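You operate a simulated robot arm through the tools that you are given. There is no shell and no other tool. Be economical: measure what you need, move in short steps, check, and stop when the job is done.

You run a simulated two-armed robot. Do the job below in one go: nothing can be reset, and whatever is moved stays where it is left.

JOB
Wipe up the spill on the side worktop with the dishcloth and put it back.

The check looks at the end state, three seconds after you hand in, the way a careful person would. Anything else that was tipped, shoved, dropped, spilled or broken makes it a failure.

ROBOT AND FRAMES
Two 7-joint arms with two-finger parallel grippers on one trunk, on a base that drives. Base frame: it is fixed to the floor where the robot stands at the start and does not move with it; the origin is under the middle of the robot, x ahead of it, y to its left, z up; the surface under the hand at the start is at about z = 910. Lengths are in mm, angles in degrees, forces in N, time in s.
The left shoulder is at the start at [20, 113, 1222], the right one opposite. With the tool pointing down near the work surface each hand reaches from about 240 to 600 mm from the robot's upright axis, wherever it stands, measured 20 degrees to its own side. Payload 1.57 kg a hand.
The TCP of each hand is the grasp point between the finger pads, 30 mm short of the fingertips. In the tool frame z runs along the fingers and y along their closing line. Largest opening 80 mm; finger width 17, thickness 12; the body of the gripper, 40 by 82 mm, starts 80 mm behind the TCP.
Orientation is that of the tool frame in the base frame, as [roll, pitch, yaw] about the fixed x, y, z axes, in that order (R = Rz(yaw) Ry(pitch) Rx(roll)). With the fingers straight down and closing along the base's y, the tool's x points along the base's -x, its y along +y and its z along -z.

CONTROLS
- The arms move only by the tool step_arm. It takes "left_motion", "right_motion" or both (then of equal length, played together; a hand with none holds still); each is a list of rows, each an object of numbers (a shift or turn left out is 0, a gripper value left out holds the last): "dx", "dy", "dz": the shift along the base's x, y, z in mm; "rx", "ry", "rz": the turn, a rotation vector about the base's x, y, z in degrees; "hand": the opening, from 0 (shut) to 1 (fully open). In form: [{"dx": .., "dy": .., "dz": .., "rx": .., "ry": .., "rz": .., "hand": ..}, ...]. A call has 1 to 10 rows; each row is the pose to reach, as a shift and turn from the pose commanded when the call began. A row lasts 0.2 s, in which the tool goes at most 50 mm and 8.6 degrees; a call with a longer step from one row to the next is refused whole, and so is a gripper value outside its range. Where a pose cannot be reached the arm comes as near as it can. A force on the tool above 40 N (or 10 N above the force at the start of the call, whichever is more), or a blocked arm, ends the call early, and 0.2 s more pass. The fingers move at their own pace (about 45 mm/s each) and stop on an object; they squeeze with about 30 N. The grip force told is the motor's: it shows also when the fingers shut on nothing. Time passes only in rows, and 0.2 s behind the last, so rows that repeat a pose let the fingers close. The reply holds the time, the measured pose of the TCP, the force on the tool along the base axes, the opening and the grip force, in the units named above and with some noise, with the torque about the TCP (base axes, N m) and any sound that the robot's microphone picked up.
- Cameras (640 x 400 px; columns grow to the right, rows downward): "scene" is now at [99.7, -31.8, 1362.6]; the picture's right is [-0.29, -0.96, 0.00], its down [-0.45, 0.14, -0.88] and it looks along [0.84, -0.26, -0.47] (base axes); focal length 287 px, centre (320, 200). "left" rides on the left gripper at [72, 7, -122] in its tool frame; the picture's right is [-0.09, 1.00, 0.00], its down [-0.84, -0.08, -0.54] and it looks along [-0.54, -0.05, 0.84] (tool axes); focal length 238 px, centre (320, 200). "right" rides on the right gripper at [72, -6, -122] in its tool frame; the picture's right is [0.09, 1.00, 0.00], its down [-0.84, 0.08, -0.54] and it looks along [-0.54, 0.05, 0.84] (tool axes); focal length 238 px, centre (320, 200). There is no depth. A picture from a camera that has moved, and an enlarged one, comes with that camera's place and axes in the base frame and with its lens. The place of the scene camera against the robot may be out by one fixed shift of up to 12 mm in any direction.
- get_image(camera): a new picture of that camera. It takes no simulated time.
- lift_body(by): slides the trunk up (or, below 0, down) by that many mm; the arms and the scene camera ride with it, the base frame stays. It gives what a move gives, with no picture.
- drive_base(legs): drives the robot by 1 to 6 legs, each [ahead, left, turn to the left] in mm, mm and degrees, along the robot's own axes; the way and the turn of a leg run together, so that a leg with both is an arc; at most 1500 mm and 180 degrees a leg. The arms and the cameras ride along, it lands a little off, and it stops where it bumps. It gives what a move gives.
- aim_head(pan, tilt): turns the head with the scene camera to pan (to the left, within 80 degrees either way) and tilt (down, from -29 to 69), counted from straight ahead of the robot. It gives what a move gives.
- enlarge(camera, box): a new picture of the part [left, top, right, bottom] of that camera's present view, enlarged. It takes no simulated time.
- sign_off(): hands the job in; it is judged then, once.

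Work in short steps. Places have to be worked out from the pictures, the camera data and where the tool is seen: move nearer, look again, correct. Check each grasp and each placing, and mend what went wrong. You have 120 turns and 100 pictures in all, those below and enlarged ones among them. Open the grippers and draw the arms clear of the work before you hand the job in, unless the task says otherwise; then end with one line.

The tools are called by a JSON object that holds its "api" and its "payload". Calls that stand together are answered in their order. step_arm: Moves the arms, as the interface text tells. Its arguments: {"type":"object","properties":{"left_motion":{"type":"array"},"right_motion":{"type":"array"}},"required":[]} The other tools are called the same way: lift_body (by) slides the trunk up or down; drive_base (legs) drives the base; aim_head (pan, tilt) turns the head that bears the scene camera; get_image (camera) takes a picture; enlarge (camera, box) takes an enlarged picture of a part of a camera's view; sign_off () hands the job in.

At the start:

```text
time: 0.0
left_eef_pos: [399.9, -8.4, 1173.1]
left_ee_rot: [180.0, 0.0, -180.0]
left_wrist_force: [0.3, -1.0, 0.4]
left_wrist_torque: [0.02, 0.01, 0.0]
left_width: 79.9
left_grip_force: 0.1
right_eef_pos: [386.0, -398.6, 1164.2]
right_ee_rot: [-180.0, 0.1, 179.9]
right_wrist_force: [-0.2, 0.1, 0.8]
right_wrist_torque: [0.01, -0.04, 0.0]
right_width: 80.1
right_grip_force: 0.0
trunk travel left (down, up): [-275.0, 295.0]
robot x, y, heading: [0.2, 2.9, -0.0]
head pan, tilt: [-16.9, 28.2]
```

scene: 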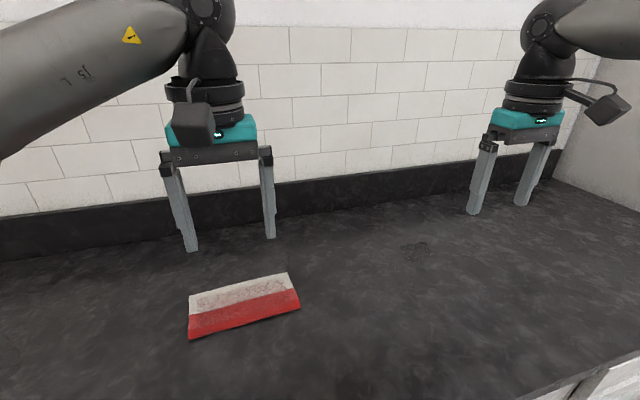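
right: 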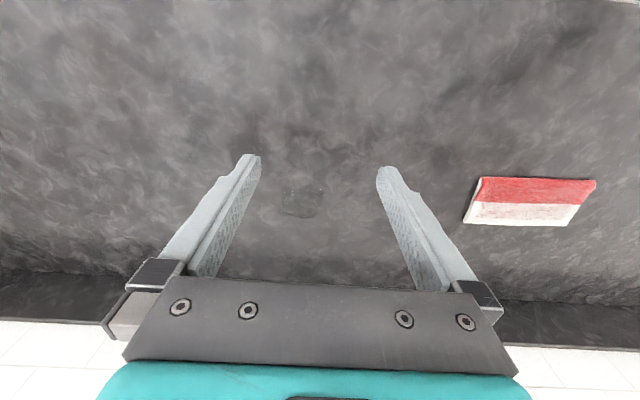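
left: 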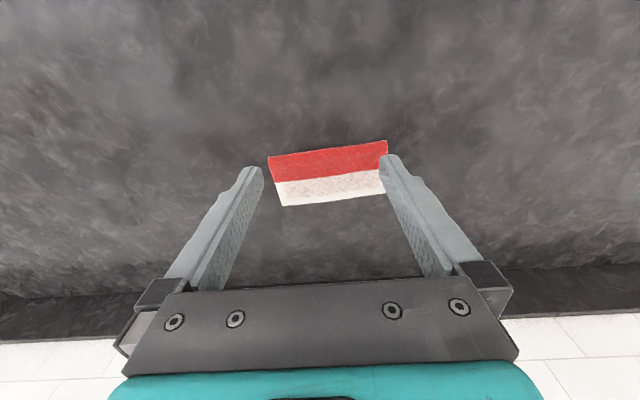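

The red-and-white flat thing may be the dishcloth, and a faint patch near scene px (415,250) may be the spill. I enlarge both before deciding.

{"api": "enlarge", "payload": {"camera": "scene", "box": [350, 210, 480, 290]}}

{"api": "enlarge", "payload": {"camera": "scene", "box": [160, 250, 330, 356]}}

{"api": "aim_head", "payload": {"pan": 70, "tilt": 25}}

```text
4.92 times, centred on (415, 250) of scene
camera zoom: at [99.7, -31.8, 1362.6], right [-0.29, -0.96, 0.0], down [-0.45, 0.14, -0.88], along [0.84, -0.26, -0.47], focal length 1414 px, centre (-148, -46)
```

zoom: 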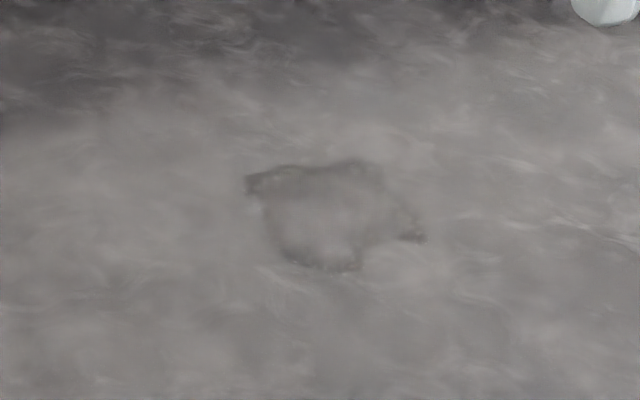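

```text
3.76 times, centred on (245, 303) of scene
camera zoom: at [99.7, -31.8, 1362.6], right [-0.29, -0.96, 0.0], down [-0.45, 0.14, -0.88], along [0.84, -0.26, -0.47], focal length 1082 px, centre (602, -188)
```

zoom: 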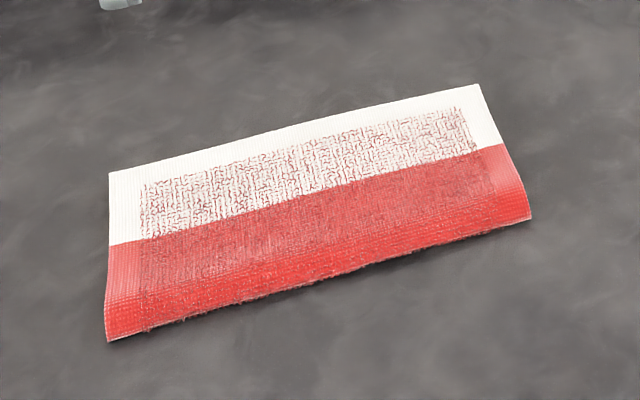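

```text
time: 1.6
left_eef_pos: [400.0, -7.5, 1175.4]
left_ee_rot: [180.0, 0.0, -180.0]
left_wrist_force: [0.6, 0.6, 0.2]
left_wrist_torque: [0.01, -0.03, 0.04]
left_width: 80.0
left_grip_force: 0.1
right_eef_pos: [385.1, -399.8, 1164.2]
right_ee_rot: [180.0, 0.1, -180.0]
right_wrist_force: [0.2, -1.0, 0.1]
right_wrist_torque: [0.0, -0.03, -0.02]
right_width: 80.1
right_grip_force: 0.1
trunk travel left (down, up): [-275.0, 295.0]
robot x, y, heading: [2.7, 0.0, -0.1]
head pan, tilt: [70.0, 25.0]
```

The patch has an irregular outline but I don't know which worktop is the "side" one, so I look to the left.

{"api": "get_image", "payload": {"camera": "scene"}}

{"api": "aim_head", "payload": {"pan": -75, "tilt": 25}}

{"api": "get_image", "payload": {"camera": "scene"}}

```text
94 pictures are left
camera scene: at [44.1, 81.3, 1367.7], right [0.94, -0.34, 0.0], down [-0.14, -0.4, -0.91], along [0.31, 0.85, -0.42], focal length 287 px, centre (320, 200)
```

scene: 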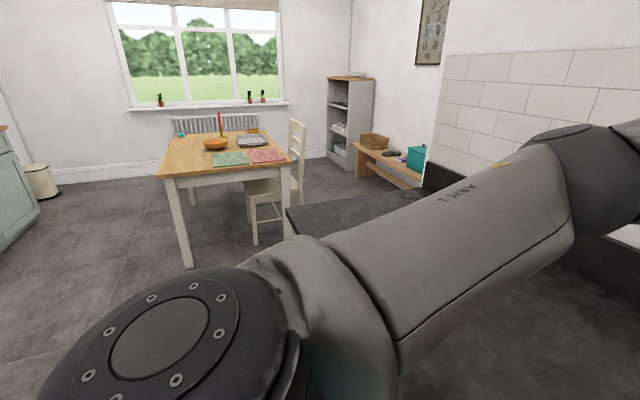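

```text
time: 3.9
left_eef_pos: [401.1, -7.8, 1174.9]
left_ee_rot: [-179.9, 0.0, -179.9]
left_wrist_force: [-0.8, 0.3, 0.5]
left_wrist_torque: [0.0, 0.01, 0.01]
left_width: 80.0
left_grip_force: 0.1
right_eef_pos: [386.1, -397.5, 1165.5]
right_ee_rot: [-180.0, -0.1, -180.0]
right_wrist_force: [-0.4, 0.3, 0.2]
right_wrist_torque: [0.0, -0.01, -0.01]
right_width: 80.0
right_grip_force: 0.0
trunk travel left (down, up): [-275.0, 295.0]
robot x, y, heading: [-1.4, 0.9, 0.1]
head pan, tilt: [-75.0, 25.0]
```

```text
93 pictures are left
camera scene: at [36.4, -94.3, 1367.7], right [-0.97, -0.26, 0.0], down [-0.11, 0.41, -0.91], along [0.23, -0.88, -0.42], focal length 287 px, centre (320, 200)
```

scene: 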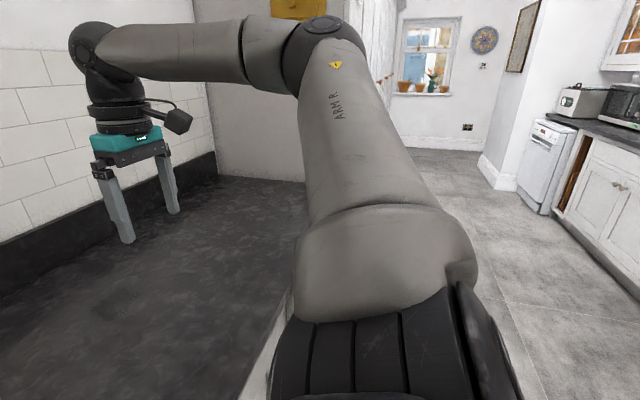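

Counters with a microwave and dishwasher run along the opposite wall, so this worktop is plausibly the "side" one. I survey its surface at steeper tilts and take a close view of the patch from the right hand.

{"api": "enlarge", "payload": {"camera": "right", "box": [240, 160, 370, 241]}}

{"api": "aim_head", "payload": {"pan": -35, "tilt": 48}}

{"api": "get_image", "payload": {"camera": "scene"}}

{"api": "aim_head", "payload": {"pan": 20, "tilt": 45}}

{"api": "get_image", "payload": {"camera": "scene"}}

```text
4.92 times, centred on (305, 200) of right
camera zoom: at [314.3, -404.6, 1286.6], right [-0.09, 1.0, 0.0], down [0.84, 0.08, 0.54], along [0.54, 0.05, -0.84], focal length 1173 px, centre (394, 198)
```

zoom: 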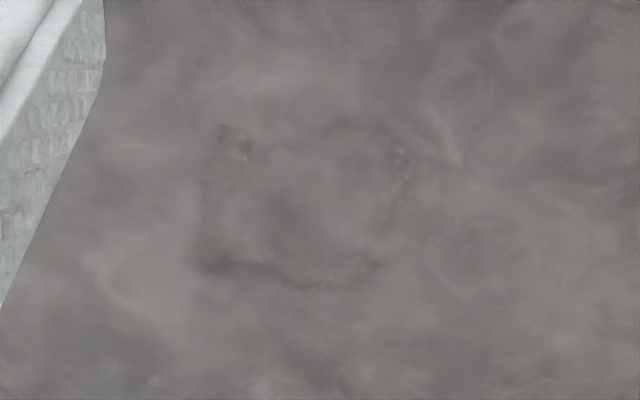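

```text
time: 5.0
left_eef_pos: [400.9, -7.3, 1175.0]
left_ee_rot: [179.9, 0.0, -179.9]
left_wrist_force: [-0.6, -0.6, 0.2]
left_wrist_torque: [-0.04, 0.02, 0.02]
left_width: 80.1
left_grip_force: 0.1
right_eef_pos: [386.4, -398.6, 1166.1]
right_ee_rot: [179.9, 0.1, -180.0]
right_wrist_force: [0.1, -0.8, -0.3]
right_wrist_torque: [0.0, 0.01, -0.01]
right_width: 79.9
right_grip_force: 0.0
trunk travel left (down, up): [-275.0, 295.0]
robot x, y, heading: [-1.9, -2.8, -0.1]
head pan, tilt: [-35.0, 48.0]
```

```text
91 pictures are left
camera scene: at [77.0, -50.6, 1333.0], right [-0.57, -0.82, 0.0], down [-0.61, 0.43, -0.67], along [0.55, -0.38, -0.74], focal length 287 px, centre (320, 200)
```

scene: 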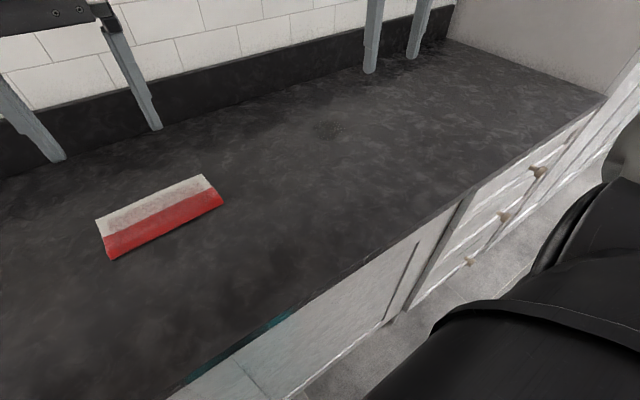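

```text
time: 6.2
left_eef_pos: [400.7, -8.5, 1175.3]
left_ee_rot: [-179.9, 0.0, 179.9]
left_wrist_force: [0.6, 1.1, 0.2]
left_wrist_torque: [0.0, -0.03, -0.02]
left_width: 79.8
left_grip_force: 0.0
right_eef_pos: [386.2, -399.1, 1165.0]
right_ee_rot: [179.9, 0.1, 180.0]
right_wrist_force: [-0.1, -0.6, 0.8]
right_wrist_torque: [0.01, 0.04, -0.02]
right_width: 80.3
right_grip_force: 0.2
trunk travel left (down, up): [-275.0, 295.0]
robot x, y, heading: [2.3, 1.7, -0.2]
head pan, tilt: [20.0, 45.0]
```

```text
90 pictures are left
camera scene: at [88.9, 22.4, 1337.2], right [0.34, -0.94, 0.0], down [-0.66, -0.24, -0.71], along [0.66, 0.24, -0.71], focal length 287 px, centre (320, 200)
```

scene: 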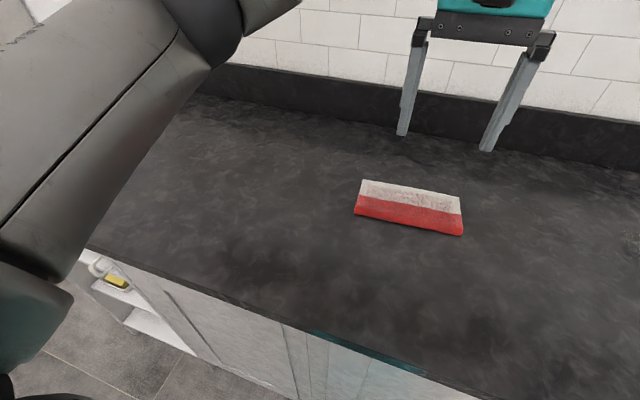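

The patch is a clear wet ring at about (566,-424), roughly 85 mm wide. The folded cloth covers about x 475–590 and y -108 to 98. I lower the left hand for a close look at the cloth's thickness and fold.

{"api": "step_arm", "payload": {"left_motion": [{"dz": -40}, {"dz": -80, "dx": 20}, {"dz": -120, "dx": 40}]}}

{"api": "get_image", "payload": {"camera": "left"}}

{"api": "enlarge", "payload": {"camera": "scene", "box": [340, 165, 480, 252]}}

```text
time: 7.0
left_eef_pos: [443.3, -6.8, 1054.8]
left_ee_rot: [-180.0, -0.1, 180.0]
left_wrist_force: [0.7, 0.6, -0.1]
left_wrist_torque: [-0.01, 0.0, 0.01]
left_width: 79.8
left_grip_force: 0.0
right_eef_pos: [387.3, -399.7, 1166.0]
right_ee_rot: [-179.9, 0.0, 180.0]
right_wrist_force: [0.1, 0.4, 0.2]
right_wrist_torque: [-0.03, -0.02, 0.0]
right_width: 80.1
right_grip_force: 0.0
trunk travel left (down, up): [-275.0, 295.0]
robot x, y, heading: [1.4, -1.6, 0.1]
head pan, tilt: [20.0, 45.0]
```

```text
89 pictures are left
camera left: at [372.2, -0.2, 1177.6], right [0.09, 1.0, 0.0], down [0.84, -0.08, 0.54], along [0.54, -0.05, -0.84], focal length 238 px, centre (320, 200)
```

left: 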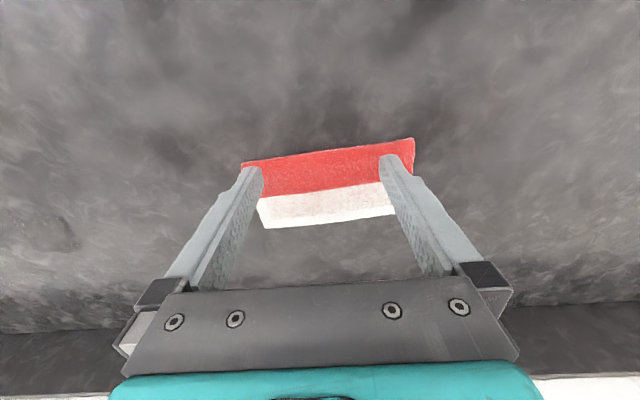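

```text
4.57 times, centred on (410, 208) of scene
camera zoom: at [89.3, 22.5, 1337.1], right [0.34, -0.94, 0.0], down [-0.66, -0.24, -0.71], along [0.66, 0.24, -0.71], focal length 1313 px, centre (-91, 161)
```

zoom: 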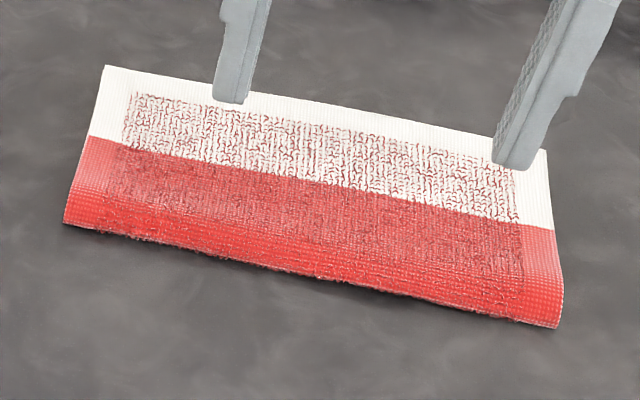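

The same ring shows from the left camera at about (571,-397), so there is one spill. The cloth is a soft-looking folded towel. I'll use the right hand, so I raise the left hand out of the way and drive about 95 mm left.

{"api": "step_arm", "payload": {"left_motion": [{"dz": 40}, {"dz": 80}, {"dz": 120, "dx": -30}, {"dz": 130, "dx": -40, "dy": 45}, {"dz": 130, "dx": -40, "dy": 90}, {"dz": 130, "dx": -40, "dy": 135}, {"dz": 130, "dx": -40, "dy": 180}]}}

{"api": "drive_base", "payload": {"legs": [[0, 95, 0]]}}

{"api": "aim_head", "payload": {"pan": -12, "tilt": 42}}

{"api": "get_image", "payload": {"camera": "scene"}}

```text
time: 8.6
left_eef_pos: [398.5, 174.6, 1185.0]
left_ee_rot: [179.9, 0.1, 180.0]
left_wrist_force: [0.2, -0.6, -0.3]
left_wrist_torque: [-0.02, -0.04, 0.04]
left_width: 80.1
left_grip_force: 0.1
right_eef_pos: [386.0, -397.1, 1165.3]
right_ee_rot: [-179.8, 0.1, 179.9]
right_wrist_force: [-0.2, 0.7, 0.2]
right_wrist_torque: [-0.02, 0.04, 0.01]
right_width: 80.1
right_grip_force: 0.0
trunk travel left (down, up): [-275.0, 295.0]
robot x, y, heading: [0.6, -0.9, 0.0]
head pan, tilt: [20.0, 45.0]
```

```text
time: 9.7
left_eef_pos: [400.8, 268.0, 1182.8]
left_ee_rot: [-179.8, 0.1, 179.9]
left_wrist_force: [0.6, 0.5, -0.6]
left_wrist_torque: [-0.03, 0.0, 0.0]
left_width: 80.1
left_grip_force: 0.1
right_eef_pos: [384.9, -303.4, 1165.1]
right_ee_rot: [-179.9, 0.1, 179.9]
right_wrist_force: [0.3, 0.0, 1.2]
right_wrist_torque: [-0.04, 0.02, -0.03]
right_width: 80.2
right_grip_force: 0.0
trunk travel left (down, up): [-275.0, 295.0]
robot x, y, heading: [-1.0, 92.8, -0.4]
head pan, tilt: [20.0, 45.0]
```

```text
time: 10.7
left_eef_pos: [401.7, 267.5, 1184.4]
left_ee_rot: [-180.0, 0.0, 179.9]
left_wrist_force: [0.1, 0.5, 0.6]
left_wrist_torque: [0.0, 0.02, 0.02]
left_width: 80.1
left_grip_force: 0.0
right_eef_pos: [386.0, -303.1, 1164.6]
right_ee_rot: [180.0, 0.0, 179.9]
right_wrist_force: [0.5, 0.3, -0.3]
right_wrist_torque: [0.05, -0.02, -0.01]
right_width: 80.2
right_grip_force: 0.1
trunk travel left (down, up): [-275.0, 295.0]
robot x, y, heading: [-0.6, 98.0, 0.2]
head pan, tilt: [-12.0, 42.0]
```

```text
87 pictures are left
camera scene: at [94.4, 72.4, 1341.5], right [-0.21, -0.98, 0.0], down [-0.65, 0.14, -0.74], along [0.73, -0.15, -0.67], focal length 287 px, centre (320, 200)
```

scene: 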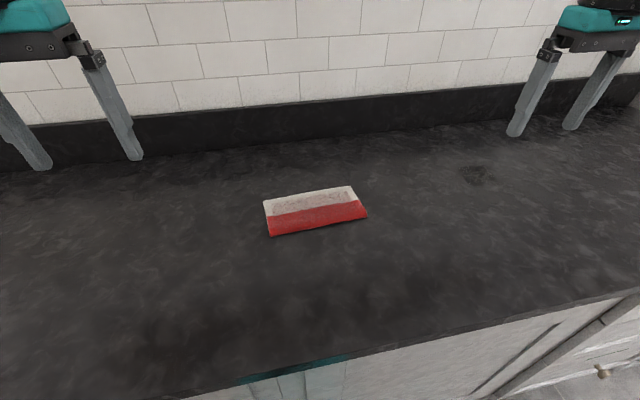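

The cloth is now well inside the right hand's reach. I bring the right hand over its middle at (533,-5), still high.

{"api": "step_arm", "payload": {"right_motion": [{"dx": 20, "dy": 43}, {"dx": 42, "dy": 86}, {"dx": 63, "dy": 129}, {"dx": 84, "dy": 171}, {"dx": 105, "dy": 214}, {"dx": 126, "dy": 256}, {"dx": 147, "dy": 298}, {"dx": 147, "dy": 298, "dz": -45}, {"dx": 147, "dy": 298, "dz": -90}, {"dx": 147, "dy": 298, "dz": -135}]}}

{"api": "get_image", "payload": {"camera": "right"}}

{"api": "get_image", "payload": {"camera": "scene"}}

```text
time: 12.9
left_eef_pos: [400.0, 267.1, 1184.4]
left_ee_rot: [179.9, 0.0, 180.0]
left_wrist_force: [0.1, 0.1, -0.7]
left_wrist_torque: [-0.01, 0.02, 0.0]
left_width: 80.4
left_grip_force: 0.0
right_eef_pos: [469.8, -59.7, 1051.0]
right_ee_rot: [179.9, 0.1, 179.9]
right_wrist_force: [0.5, -0.1, 0.4]
right_wrist_torque: [0.05, 0.01, -0.01]
right_width: 79.9
right_grip_force: 0.1
right hand out of reach, approached as far as the arm can: row 6, 7, 8, 9, 10
trunk travel left (down, up): [-275.0, 295.0]
robot x, y, heading: [2.4, 93.9, -0.6]
head pan, tilt: [-12.0, 42.0]
```

```text
86 pictures are left
camera right: at [397.6, -65.3, 1172.5], right [-0.09, 1.0, 0.0], down [0.84, 0.07, 0.54], along [0.54, 0.05, -0.84], focal length 238 px, centre (320, 200)
```

right: 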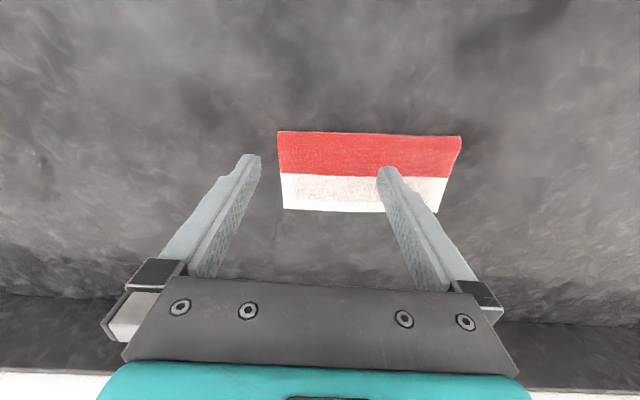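

```text
85 pictures are left
camera scene: at [94.4, 72.2, 1341.5], right [-0.21, -0.98, 0.0], down [-0.65, 0.14, -0.74], along [0.73, -0.16, -0.67], focal length 287 px, centre (320, 200)
```

scene: 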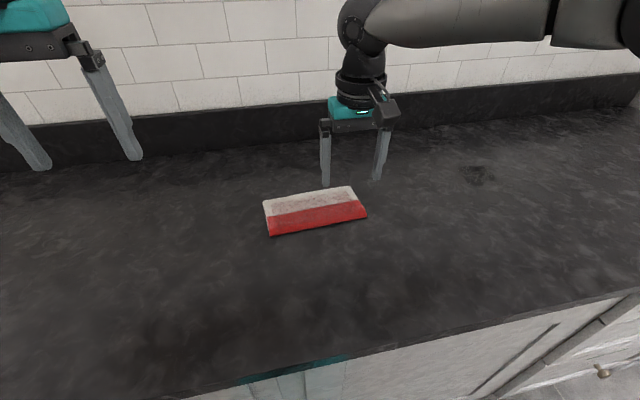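

The arm stopped short at (470,-60), as the target was too close to the robot's midline. I drive another 85 mm left so the cloth lies about 20° to the right.

{"api": "drive_base", "payload": {"legs": [[0, 85, 0]]}}

{"api": "step_arm", "payload": {"right_motion": [{}]}}

```text
time: 14.0
left_eef_pos: [400.4, 351.8, 1183.2]
left_ee_rot: [179.9, 0.0, 179.8]
left_wrist_force: [0.4, 0.5, 0.2]
left_wrist_torque: [-0.01, 0.04, 0.0]
left_width: 80.3
left_grip_force: 0.0
right_eef_pos: [469.1, 23.9, 1051.9]
right_ee_rot: [-179.9, 0.1, 179.8]
right_wrist_force: [-0.7, 0.5, -0.5]
right_wrist_torque: [0.0, 0.03, 0.0]
right_width: 79.9
right_grip_force: 0.1
trunk travel left (down, up): [-275.0, 295.0]
robot x, y, heading: [-0.9, 178.0, -0.1]
head pan, tilt: [-12.0, 42.0]
```

```text
time: 14.4
left_eef_pos: [401.2, 349.8, 1184.2]
left_ee_rot: [180.0, 0.0, 179.9]
left_wrist_force: [0.0, 0.3, 0.1]
left_wrist_torque: [0.02, -0.02, 0.0]
left_width: 80.1
left_grip_force: 0.1
right_eef_pos: [469.5, 23.5, 1052.0]
right_ee_rot: [180.0, 0.1, 179.7]
right_wrist_force: [-0.2, 0.3, -0.3]
right_wrist_torque: [0.01, 0.01, -0.01]
right_width: 80.1
right_grip_force: 0.0
trunk travel left (down, up): [-275.0, 295.0]
robot x, y, heading: [2.1, 178.2, 0.0]
head pan, tilt: [-12.0, 42.0]
```

The commanded pose follows the measured one. I move to the cloth's middle and lower so the fingertips sit about 35 mm above the worktop, then look.

{"api": "step_arm", "payload": {"right_motion": [{"dx": 28, "dy": -15}, {"dx": 58, "dy": -29}, {"dx": 58, "dy": -29, "dz": -45}, {"dx": 58, "dy": -29, "dz": -75}]}}

{"api": "get_image", "payload": {"camera": "right"}}

{"api": "enlarge", "payload": {"camera": "scene", "box": [270, 120, 510, 270]}}

```text
time: 15.4
left_eef_pos: [399.7, 350.0, 1184.7]
left_ee_rot: [179.9, 0.0, 179.8]
left_wrist_force: [0.1, 1.1, 0.2]
left_wrist_torque: [0.01, 0.01, -0.02]
left_width: 80.1
left_grip_force: 0.1
right_eef_pos: [485.3, -29.4, 996.4]
right_ee_rot: [179.8, 0.2, 179.8]
right_wrist_force: [0.4, 0.2, -0.7]
right_wrist_torque: [-0.01, 0.0, 0.02]
right_width: 79.9
right_grip_force: 0.1
right hand out of reach, approached as far as the arm can: row 1, 2, 3, 4
trunk travel left (down, up): [-275.0, 295.0]
robot x, y, heading: [2.6, 179.4, -0.4]
head pan, tilt: [-12.0, 42.0]
```

```text
84 pictures are left
camera right: at [412.4, -34.4, 1117.6], right [-0.09, 1.0, 0.0], down [0.84, 0.07, 0.54], along [0.54, 0.05, -0.84], focal length 238 px, centre (320, 200)
```

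right: 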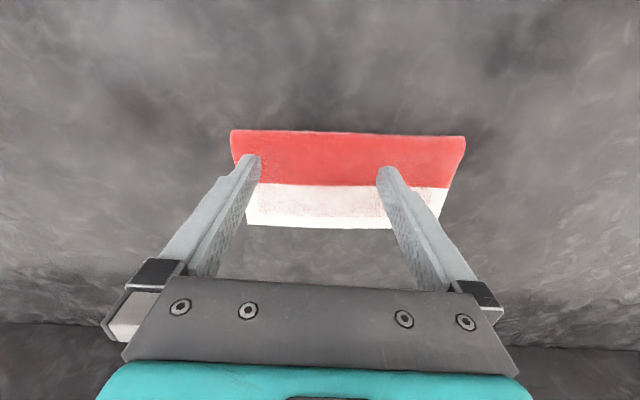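

```text
2.67 times, centred on (390, 195) of scene
camera zoom: at [94.5, 155.5, 1341.5], right [-0.21, -0.98, 0.0], down [-0.65, 0.14, -0.74], along [0.73, -0.16, -0.67], focal length 766 px, centre (133, 213)
```

zoom: 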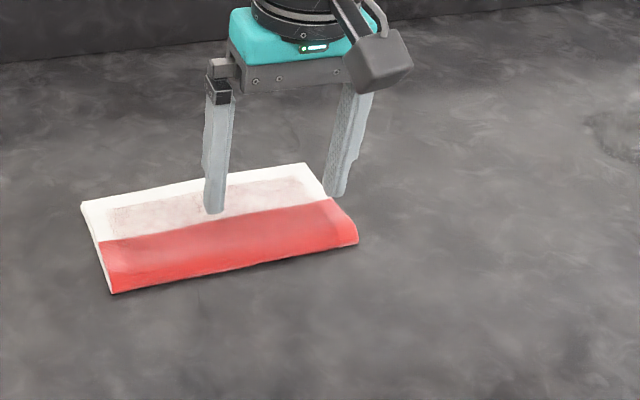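

The arm stops at about x 485 here and I need roughly 45 mm more. I look steeply down to see whether the base has room to drive forward.

{"api": "aim_head", "payload": {"pan": 0, "tilt": 69}}

{"api": "get_image", "payload": {"camera": "scene"}}

```text
time: 16.3
left_eef_pos: [401.1, 350.3, 1184.4]
left_ee_rot: [-180.0, 0.0, 179.9]
left_wrist_force: [0.1, 0.3, 0.0]
left_wrist_torque: [0.01, 0.01, 0.03]
left_width: 80.0
left_grip_force: 0.0
right_eef_pos: [485.6, -28.7, 997.7]
right_ee_rot: [179.8, 0.1, 179.8]
right_wrist_force: [0.9, -0.1, 0.7]
right_wrist_torque: [0.0, 0.0, -0.01]
right_width: 79.8
right_grip_force: 0.1
trunk travel left (down, up): [-275.0, 295.0]
robot x, y, heading: [2.6, 177.6, -0.1]
head pan, tilt: [0.0, 68.8]
```

```text
82 pictures are left
camera scene: at [68.7, 173.0, 1308.3], right [0.0, -1.0, 0.0], down [-0.93, 0.0, -0.36], along [0.36, 0.0, -0.93], focal length 287 px, centre (320, 200)
```

scene: 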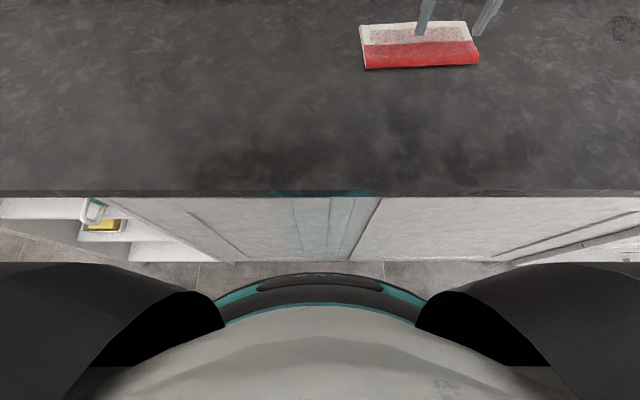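

The worktop edge is at x≈234 and the cabinet fronts near 276. The base's front looks to be around 190–218, leaving about 50 mm. I drive forward a careful 30 mm.

{"api": "drive_base", "payload": {"legs": [[30, 0, 0]]}}

{"api": "get_image", "payload": {"camera": "scene"}}

```text
time: 17.1
left_eef_pos: [432.7, 349.9, 1185.4]
left_ee_rot: [-180.0, -0.2, 179.8]
left_wrist_force: [-0.3, 0.2, 0.4]
left_wrist_torque: [0.01, 0.03, 0.0]
left_width: 80.2
left_grip_force: 0.1
right_eef_pos: [515.3, -28.5, 996.3]
right_ee_rot: [179.9, 0.1, 179.8]
right_wrist_force: [0.7, 1.1, 0.4]
right_wrist_torque: [0.0, 0.01, 0.02]
right_width: 80.0
right_grip_force: 0.0
trunk travel left (down, up): [-275.0, 295.0]
robot x, y, heading: [31.4, 179.8, 0.0]
head pan, tilt: [0.0, 68.8]
```

```text
81 pictures are left
camera scene: at [99.9, 172.9, 1308.2], right [0.0, -1.0, 0.0], down [-0.93, 0.0, -0.36], along [0.36, 0.0, -0.93], focal length 287 px, centre (320, 200)
```

scene: 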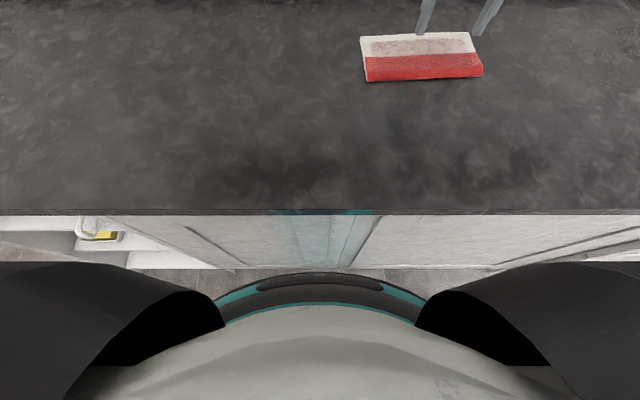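

That was clear. The hand is at (515,-28). I move it to the cloth's middle, lower to fingertip height about 935, and aim the head at it.

{"api": "step_arm", "payload": {"right_motion": [{"dy": 23, "dz": -15}, {"dy": 23, "dz": -31, "dx": 10}]}}

{"api": "aim_head", "payload": {"pan": -24, "tilt": 48}}

{"api": "get_image", "payload": {"camera": "right"}}

{"api": "get_image", "payload": {"camera": "scene"}}

```text
time: 17.7
left_eef_pos: [429.7, 350.1, 1184.4]
left_ee_rot: [-180.0, 0.0, 179.8]
left_wrist_force: [0.8, 0.3, 0.1]
left_wrist_torque: [-0.01, 0.0, -0.01]
left_width: 80.2
left_grip_force: 0.1
right_eef_pos: [499.6, -20.0, 977.6]
right_ee_rot: [180.0, 0.2, 179.9]
right_wrist_force: [0.4, -0.2, -0.5]
right_wrist_torque: [-0.03, -0.01, 0.01]
right_width: 80.1
right_grip_force: 0.0
right hand out of reach, approached as far as the arm can: row 1, 2
trunk travel left (down, up): [-275.0, 295.0]
robot x, y, heading: [30.1, 178.9, 0.0]
head pan, tilt: [0.0, 68.8]
```

```text
time: 18.6
left_eef_pos: [430.5, 350.8, 1184.2]
left_ee_rot: [-179.9, 0.0, 179.8]
left_wrist_force: [-0.4, 0.9, 0.2]
left_wrist_torque: [0.0, 0.01, 0.01]
left_width: 80.1
left_grip_force: 0.0
right_eef_pos: [500.7, -20.3, 977.3]
right_ee_rot: [179.9, 0.2, 179.8]
right_wrist_force: [-0.6, -0.4, -0.2]
right_wrist_torque: [-0.03, 0.0, -0.01]
right_width: 80.0
right_grip_force: 0.1
trunk travel left (down, up): [-275.0, 295.0]
robot x, y, heading: [27.6, 176.8, -0.2]
head pan, tilt: [-24.0, 48.0]
```

```text
80 pictures are left
camera right: at [428.0, -25.7, 1098.8], right [-0.09, 1.0, 0.0], down [0.83, 0.07, 0.55], along [0.54, 0.05, -0.84], focal length 238 px, centre (320, 200)
```

right: 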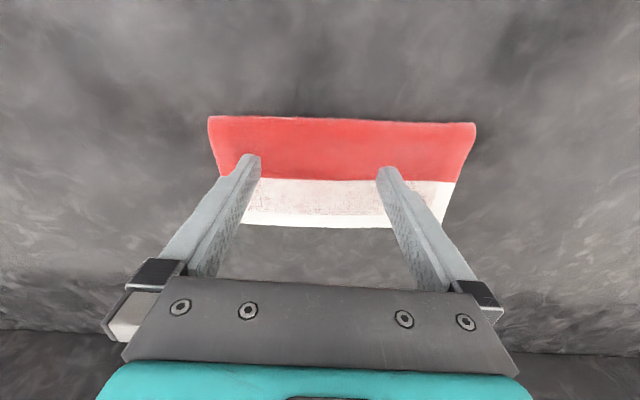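

```text
79 pictures are left
camera scene: at [114.5, 140.9, 1332.9], right [-0.41, -0.91, 0.0], down [-0.68, 0.3, -0.67], along [0.61, -0.27, -0.74], focal length 287 px, centre (320, 200)
```

scene: 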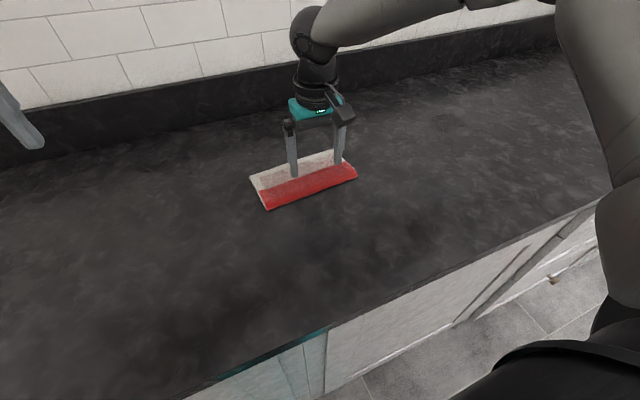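

Reach shrinks as the hand goes lower, so a lower trunk will help. I raise both hands 150 mm and then lower the trunk 150 mm.

{"api": "step_arm", "payload": {"right_motion": [{"dz": 40}, {"dz": 80}, {"dz": 120}, {"dz": 160}], "left_motion": [{"dz": 30}, {"dz": 60}, {"dz": 90}, {"dz": 100}]}}

{"api": "lift_body", "payload": {"by": -150}}

{"api": "step_arm", "payload": {"right_motion": [{"dx": 15, "dy": 8}, {"dx": 28, "dy": 15}]}}

```text
time: 19.6
left_eef_pos: [430.8, 348.2, 1283.3]
left_ee_rot: [-180.0, 0.1, 179.8]
left_wrist_force: [-1.2, 0.3, -0.3]
left_wrist_torque: [-0.02, -0.02, -0.06]
left_width: 80.2
left_grip_force: 0.0
right_eef_pos: [502.3, -19.6, 1138.9]
right_ee_rot: [179.9, 0.1, 179.8]
right_wrist_force: [-0.7, -0.5, 0.7]
right_wrist_torque: [0.0, 0.03, 0.03]
right_width: 80.0
right_grip_force: 0.0
trunk travel left (down, up): [-275.0, 295.0]
robot x, y, heading: [31.0, 178.4, 0.0]
head pan, tilt: [-24.0, 48.0]
```

```text
time: 21.4
left_eef_pos: [431.1, 347.5, 1133.2]
left_ee_rot: [180.0, 0.0, 179.8]
left_wrist_force: [0.3, -0.1, 0.1]
left_wrist_torque: [0.0, -0.01, -0.01]
left_width: 79.9
left_grip_force: 0.0
right_eef_pos: [502.6, -19.3, 990.1]
right_ee_rot: [179.9, 0.2, 179.7]
right_wrist_force: [0.7, -0.1, 0.1]
right_wrist_torque: [-0.04, -0.01, 0.04]
right_width: 79.9
right_grip_force: 0.0
trunk travel left (down, up): [-125.0, 445.0]
robot x, y, heading: [28.7, 179.0, -0.2]
head pan, tilt: [-24.0, 48.0]
```

```text
time: 22.0
left_eef_pos: [430.6, 348.6, 1133.5]
left_ee_rot: [-180.0, -0.1, 179.8]
left_wrist_force: [0.3, 0.1, -0.1]
left_wrist_torque: [0.04, -0.05, 0.02]
left_width: 80.2
left_grip_force: 0.1
right_eef_pos: [524.5, -6.3, 987.8]
right_ee_rot: [179.9, 0.3, 179.7]
right_wrist_force: [0.4, 0.4, -0.2]
right_wrist_torque: [0.02, 0.0, 0.02]
right_width: 80.1
right_grip_force: 0.0
right hand out of reach, approached as far as the arm can: row 2
trunk travel left (down, up): [-125.0, 445.0]
robot x, y, heading: [26.7, 178.9, -0.1]
head pan, tilt: [-24.0, 48.0]
```

With the trunk lower the hand reaches (524,-6), right over the cloth. I set the opening to about 40 mm and come down toward contact.

{"api": "step_arm", "payload": {"right_motion": [{"dz": -10, "hand": 0.5}, {"dz": -20}, {"dz": -28}]}}

{"api": "get_image", "payload": {"camera": "right"}}

{"api": "get_image", "payload": {"camera": "scene"}}

```text
time: 22.8
left_eef_pos: [431.5, 349.1, 1133.4]
left_ee_rot: [180.0, 0.0, 179.8]
left_wrist_force: [0.6, 0.3, -0.1]
left_wrist_torque: [0.04, -0.01, -0.04]
left_width: 79.9
left_grip_force: 0.0
right_eef_pos: [524.7, -6.0, 959.9]
right_ee_rot: [180.0, 0.2, 179.8]
right_wrist_force: [0.8, -0.7, 0.2]
right_wrist_torque: [0.0, 0.0, 0.02]
right_width: 39.9
right_grip_force: 0.1
trunk travel left (down, up): [-125.0, 445.0]
robot x, y, heading: [27.1, 178.8, -0.0]
head pan, tilt: [-24.0, 48.0]
```

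```text
78 pictures are left
camera right: at [452.7, -12.1, 1081.8], right [-0.09, 1.0, 0.0], down [0.84, 0.07, 0.54], along [0.54, 0.05, -0.84], focal length 238 px, centre (320, 200)
```

right: 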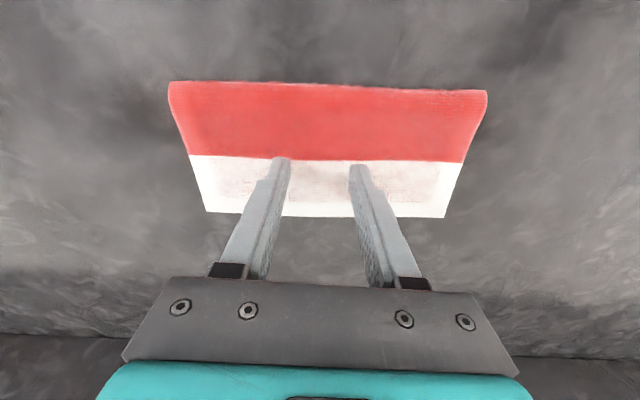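

```text
77 pictures are left
camera scene: at [114.5, 140.8, 1183.0], right [-0.41, -0.91, 0.0], down [-0.68, 0.3, -0.67], along [0.61, -0.27, -0.74], focal length 287 px, centre (320, 200)
```

scene: 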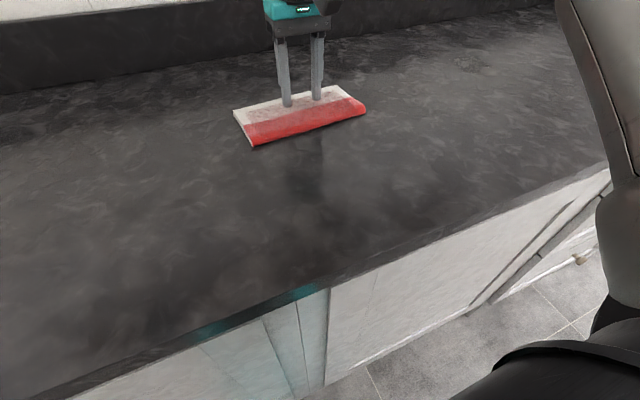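

The fingertips are just above the middle of the cloth with no contact yet. I go down in 4 mm steps to find contact.

{"api": "step_arm", "payload": {"right_motion": [{"dz": -4}, {"dz": -8}, {"dz": -12}, {"dz": -12}]}}

{"api": "enlarge", "payload": {"camera": "scene", "box": [220, 60, 380, 160]}}

```text
time: 23.8
left_eef_pos: [429.4, 349.4, 1134.1]
left_ee_rot: [-180.0, 0.0, 179.8]
left_wrist_force: [0.0, -0.2, 0.5]
left_wrist_torque: [0.01, 0.01, 0.01]
left_width: 80.1
left_grip_force: 0.1
right_eef_pos: [524.2, -6.8, 947.7]
right_ee_rot: [179.9, 0.1, 179.8]
right_wrist_force: [0.9, -0.5, 2.5]
right_wrist_torque: [0.0, 0.0, 0.02]
right_width: 39.8
right_grip_force: 0.1
trunk travel left (down, up): [-125.0, 445.0]
robot x, y, heading: [31.0, 176.6, -0.1]
head pan, tilt: [-24.0, 48.0]
```

```text
4.00 times, centred on (300, 110) of scene
camera zoom: at [114.2, 140.8, 1183.0], right [-0.41, -0.91, 0.0], down [-0.68, 0.3, -0.67], along [0.61, -0.27, -0.74], focal length 1149 px, centre (400, 560)
```

zoom: 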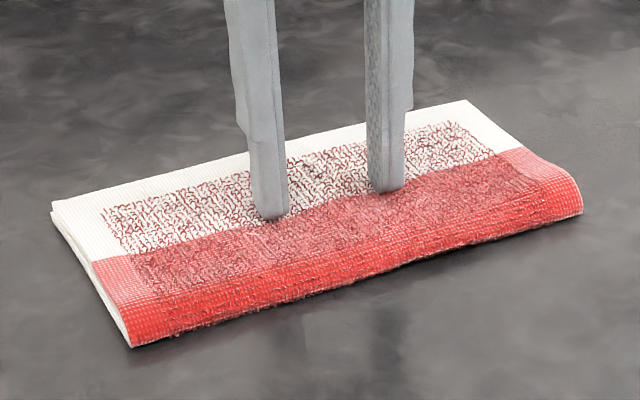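

Contact is made (2.5 N) and the cloth visibly dents, so it is really soft. I press a few mm more and close the fingers to gather a fold.

{"api": "step_arm", "payload": {"right_motion": [{"dz": -3}, {"dz": -5}, {"dz": -5, "hand": 0}, {"dz": -5, "hand": 0}, {"dz": -5, "hand": 0}, {"dz": -5, "hand": 0}]}}

{"api": "enlarge", "payload": {"camera": "scene", "box": [220, 60, 380, 160]}}

```text
time: 25.2
left_eef_pos: [429.3, 349.4, 1134.6]
left_ee_rot: [-180.0, 0.1, 179.8]
left_wrist_force: [0.5, 0.4, 1.0]
left_wrist_torque: [-0.01, -0.02, -0.02]
left_width: 79.9
left_grip_force: 0.1
right_eef_pos: [525.6, -6.8, 943.7]
right_ee_rot: [179.9, 0.4, 179.7]
right_wrist_force: [2.0, -0.4, 27.1]
right_wrist_torque: [-0.03, 0.01, -0.03]
right_width: 8.5
right_grip_force: 27.3
trunk travel left (down, up): [-125.0, 445.0]
robot x, y, heading: [32.0, 178.3, 0.0]
head pan, tilt: [-24.0, 48.0]
```

```text
4.00 times, centred on (300, 110) of scene
camera zoom: at [112.8, 141.3, 1183.2], right [-0.41, -0.91, 0.0], down [-0.68, 0.3, -0.67], along [0.61, -0.27, -0.74], focal length 1149 px, centre (400, 560)
```

zoom: 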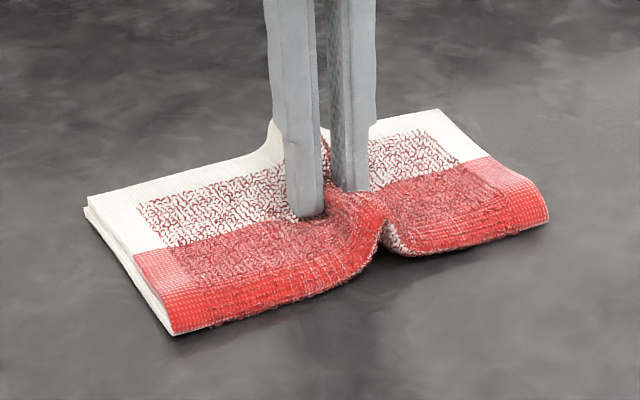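

The cloth's fold is held (8.5 mm, 27 N grip). I lift it gently and check.

{"api": "step_arm", "payload": {"right_motion": [{"dz": 20}, {"dz": 45}, {"dz": 70}, {"dz": 95}, {"dz": 120}, {"dz": 120}]}}

{"api": "get_image", "payload": {"camera": "scene"}}

{"api": "get_image", "payload": {"camera": "right"}}

```text
time: 26.6
left_eef_pos: [430.4, 348.8, 1133.7]
left_ee_rot: [-180.0, -0.1, 179.8]
left_wrist_force: [-0.4, -0.5, -0.3]
left_wrist_torque: [0.03, 0.01, 0.02]
left_width: 80.0
left_grip_force: 0.1
right_eef_pos: [513.3, -13.2, 1047.9]
right_ee_rot: [179.9, 0.3, 179.8]
right_wrist_force: [-0.3, 0.7, -0.5]
right_wrist_torque: [0.03, 0.0, 0.0]
right_width: 7.6
right_grip_force: 27.1
right hand out of reach, approached as far as the arm can: row 3, 4, 5, 6
trunk travel left (down, up): [-125.0, 445.0]
robot x, y, heading: [30.6, 180.3, -0.2]
head pan, tilt: [-24.0, 48.0]
```

```text
74 pictures are left
camera scene: at [114.4, 140.8, 1183.0], right [-0.41, -0.91, 0.0], down [-0.68, 0.3, -0.67], along [0.61, -0.27, -0.74], focal length 287 px, centre (320, 200)
```

scene: 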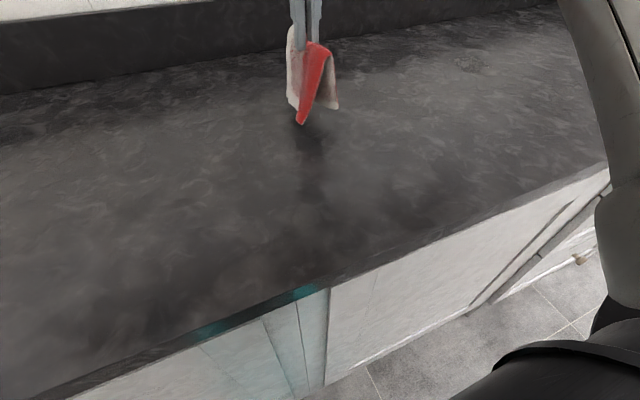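

```text
73 pictures are left
camera right: at [440.1, -19.2, 1170.1], right [-0.09, 1.0, 0.0], down [0.83, 0.07, 0.55], along [0.54, 0.05, -0.84], focal length 238 px, centre (320, 200)
```

right: 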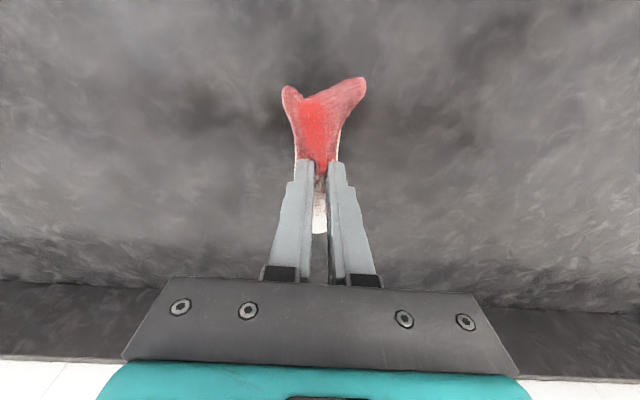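

The cloth hangs securely, so I drive about 410 mm right to bring the hand in front of the spill, then look.

{"api": "drive_base", "payload": {"legs": [[0, -410, 0]]}}

{"api": "get_image", "payload": {"camera": "scene"}}

{"api": "get_image", "payload": {"camera": "right"}}

```text
time: 29.1
left_eef_pos: [429.2, -62.7, 1134.0]
left_ee_rot: [180.0, 0.0, 179.7]
left_wrist_force: [-0.1, 0.1, -1.0]
left_wrist_torque: [0.01, 0.01, -0.01]
left_width: 80.2
left_grip_force: 0.0
right_eef_pos: [510.2, -425.1, 1048.7]
right_ee_rot: [179.9, 0.3, 179.6]
right_wrist_force: [-0.6, 0.3, -0.5]
right_wrist_torque: [0.02, 0.05, -0.01]
right_width: 7.7
right_grip_force: 27.1
trunk travel left (down, up): [-125.0, 445.0]
robot x, y, heading: [28.0, -232.7, -0.3]
head pan, tilt: [-24.0, 48.0]
```

```text
72 pictures are left
camera scene: at [112.6, -269.9, 1183.0], right [-0.41, -0.91, 0.0], down [-0.68, 0.31, -0.67], along [0.61, -0.28, -0.74], focal length 287 px, centre (320, 200)
```

scene: 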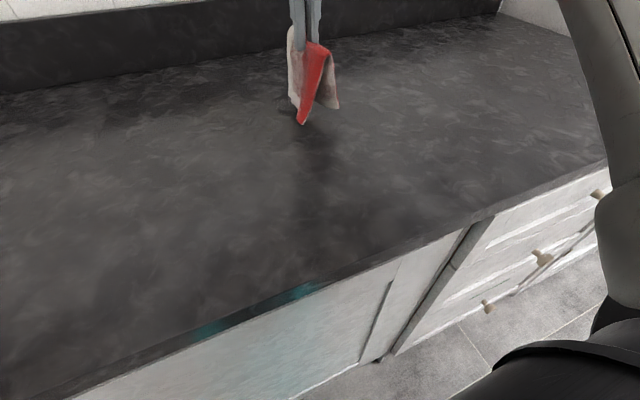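

```text
71 pictures are left
camera right: at [437.8, -430.8, 1169.9], right [-0.09, 1.0, 0.0], down [0.83, 0.07, 0.55], along [0.54, 0.05, -0.84], focal length 238 px, centre (320, 200)
```

right: 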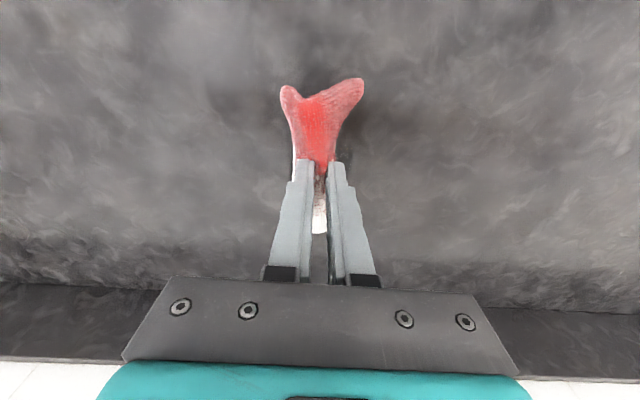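

The hand with the cloth is right in front of the spill, which is hidden under it at about (566,-420). To reach far enough I tilt the tool about 32° forward (fingers outward) and move out while still high.

{"api": "step_arm", "payload": {"right_motion": [{"ry": -8}, {"ry": -16}, {"ry": -24}, {"ry": -32}, {"ry": -32, "dx": 30}, {"ry": -32, "dx": 60}, {"ry": -32, "dx": 60}]}}

{"api": "get_image", "payload": {"camera": "scene"}}

{"api": "get_image", "payload": {"camera": "right"}}

```text
time: 30.7
left_eef_pos: [430.1, -62.5, 1132.6]
left_ee_rot: [180.0, 0.0, 179.7]
left_wrist_force: [0.3, -0.7, -0.6]
left_wrist_torque: [-0.01, 0.01, 0.01]
left_width: 80.2
left_grip_force: 0.1
right_eef_pos: [570.1, -426.8, 1047.2]
right_ee_rot: [179.5, 32.4, 179.7]
right_wrist_force: [-0.5, 1.0, -0.1]
right_wrist_torque: [0.01, 0.02, -0.01]
right_width: 7.4
right_grip_force: 26.4
trunk travel left (down, up): [-125.0, 445.0]
robot x, y, heading: [31.6, -230.3, -0.6]
head pan, tilt: [-24.0, 48.0]
```

```text
70 pictures are left
camera scene: at [112.5, -269.6, 1183.0], right [-0.41, -0.91, 0.0], down [-0.68, 0.31, -0.67], along [0.61, -0.28, -0.74], focal length 287 px, centre (320, 200)
```

scene: 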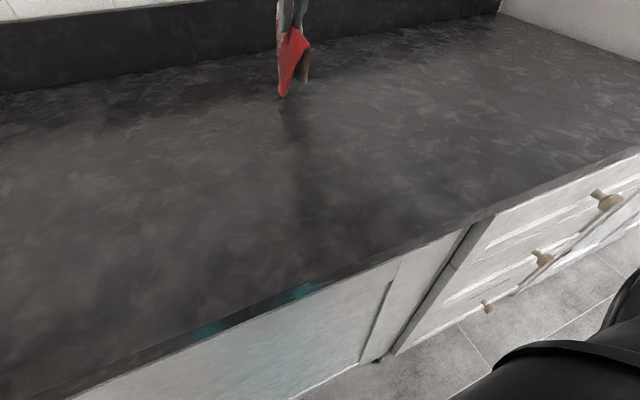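

```text
69 pictures are left
camera right: at [444.6, -433.0, 1112.2], right [-0.07, 1.0, -0.04], down [0.42, 0.07, 0.91], along [0.91, 0.05, -0.42], focal length 238 px, centre (320, 200)
```

right: 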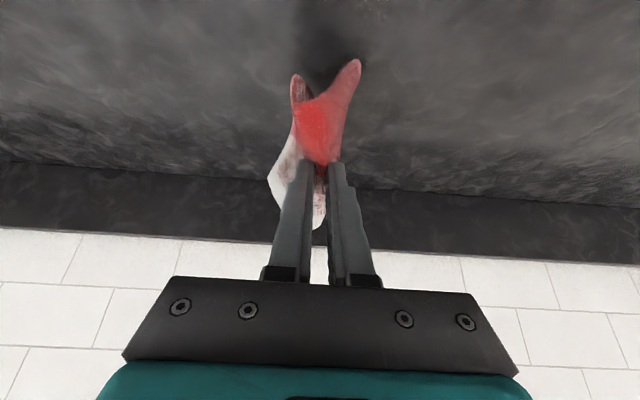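

The tilt gives enough reach: the hand is at (570,-427). I re-aim the head at it and lower the cloth onto the spill.

{"api": "aim_head", "payload": {"pan": -20, "tilt": 36}}

{"api": "step_arm", "payload": {"right_motion": [{"dz": -25}, {"dz": -50}, {"dz": -70}, {"dz": -85}, {"dz": -95}]}}

{"api": "get_image", "payload": {"camera": "scene"}}

{"api": "get_image", "payload": {"camera": "right"}}

```text
time: 31.4
left_eef_pos: [428.3, -63.3, 1133.3]
left_ee_rot: [180.0, -0.1, 179.6]
left_wrist_force: [0.0, 0.3, -0.2]
left_wrist_torque: [-0.05, -0.01, 0.01]
left_width: 80.0
left_grip_force: 0.1
right_eef_pos: [569.9, -427.3, 1047.4]
right_ee_rot: [179.6, 32.2, 179.5]
right_wrist_force: [-1.3, -0.2, -0.8]
right_wrist_torque: [0.04, 0.04, -0.02]
right_width: 7.5
right_grip_force: 26.7
trunk travel left (down, up): [-125.0, 445.0]
robot x, y, heading: [31.8, -229.2, -0.7]
head pan, tilt: [-20.0, 36.0]
```

```text
time: 32.6
left_eef_pos: [428.5, -63.0, 1135.0]
left_ee_rot: [-180.0, 0.0, 179.7]
left_wrist_force: [-1.3, -0.6, 0.5]
left_wrist_torque: [-0.01, 0.02, 0.0]
left_width: 80.0
left_grip_force: 0.1
right_eef_pos: [569.3, -425.1, 955.7]
right_ee_rot: [179.6, 32.5, 179.6]
right_wrist_force: [-0.4, -0.2, 6.0]
right_wrist_torque: [-0.01, 0.02, 0.03]
right_width: 7.7
right_grip_force: 26.9
trunk travel left (down, up): [-125.0, 445.0]
robot x, y, heading: [25.0, -232.1, -0.2]
head pan, tilt: [-20.0, 36.0]
```

```text
68 pictures are left
camera scene: at [122.1, -267.5, 1200.6], right [-0.35, -0.94, 0.0], down [-0.55, 0.2, -0.81], along [0.76, -0.28, -0.59], focal length 287 px, centre (320, 200)
```

scene: 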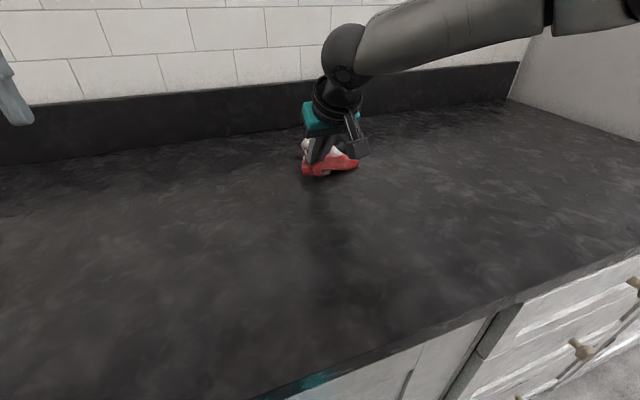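

```text
67 pictures are left
camera right: at [443.6, -430.6, 1019.2], right [-0.07, 1.0, -0.04], down [0.41, 0.07, 0.91], along [0.91, 0.05, -0.42], focal length 238 px, centre (320, 200)
```

right: 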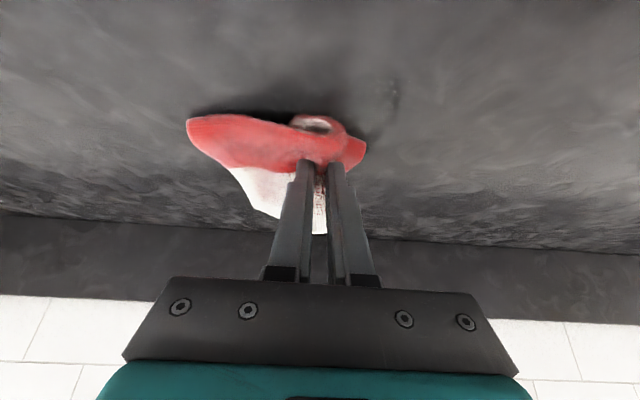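

The cloth rests on the spill area (6 N), and a trace of the ring shows on its +y near side at about (530,-392). I press slightly and wipe back and forth.

{"api": "step_arm", "payload": {"right_motion": [{"dz": -5}, {"dz": -5, "dy": 30}, {"dz": -5, "dy": 55}, {"dz": -5, "dx": -30, "dy": 55}, {"dz": -5, "dx": -45, "dy": 35}, {"dz": -5, "dx": -45, "dy": 0}, {"dz": -5, "dx": -45, "dy": -35}, {"dz": -5, "dx": -20, "dy": -55}, {"dz": -5, "dx": -15, "dy": -20}, {"dz": -5, "dx": -15, "dy": 20}]}}

{"api": "get_image", "payload": {"camera": "right"}}

{"api": "enlarge", "payload": {"camera": "scene", "box": [220, 100, 460, 250]}}

```text
time: 34.8
left_eef_pos: [427.0, -63.0, 1134.1]
left_ee_rot: [180.0, 0.1, 179.6]
left_wrist_force: [-0.2, 0.0, -0.1]
left_wrist_torque: [0.04, -0.02, 0.02]
left_width: 80.0
left_grip_force: 0.1
right_eef_pos: [556.0, -406.6, 949.8]
right_ee_rot: [179.6, 33.0, 179.3]
right_wrist_force: [0.7, -7.6, 27.3]
right_wrist_torque: [-0.34, -0.24, -0.06]
right_width: 7.7
right_grip_force: 27.1
trunk travel left (down, up): [-125.0, 445.0]
robot x, y, heading: [27.4, -233.4, -0.2]
head pan, tilt: [-20.0, 36.0]
```

```text
66 pictures are left
camera right: at [429.4, -411.7, 1014.3], right [-0.07, 1.0, -0.05], down [0.41, 0.07, 0.91], along [0.91, 0.04, -0.41], focal length 238 px, centre (320, 200)
```

right: 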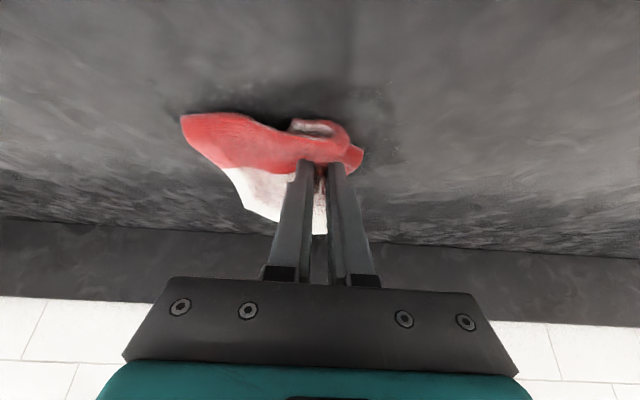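

```text
2.67 times, centred on (340, 175) of scene
camera zoom: at [121.0, -267.8, 1200.7], right [-0.35, -0.94, 0.0], down [-0.55, 0.2, -0.81], along [0.76, -0.28, -0.59], focal length 766 px, centre (267, 267)
```

zoom: 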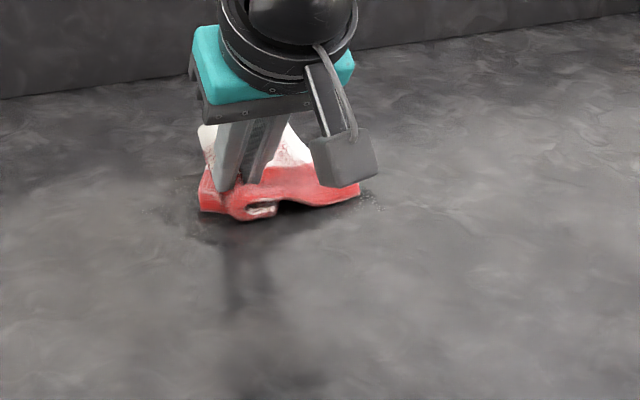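

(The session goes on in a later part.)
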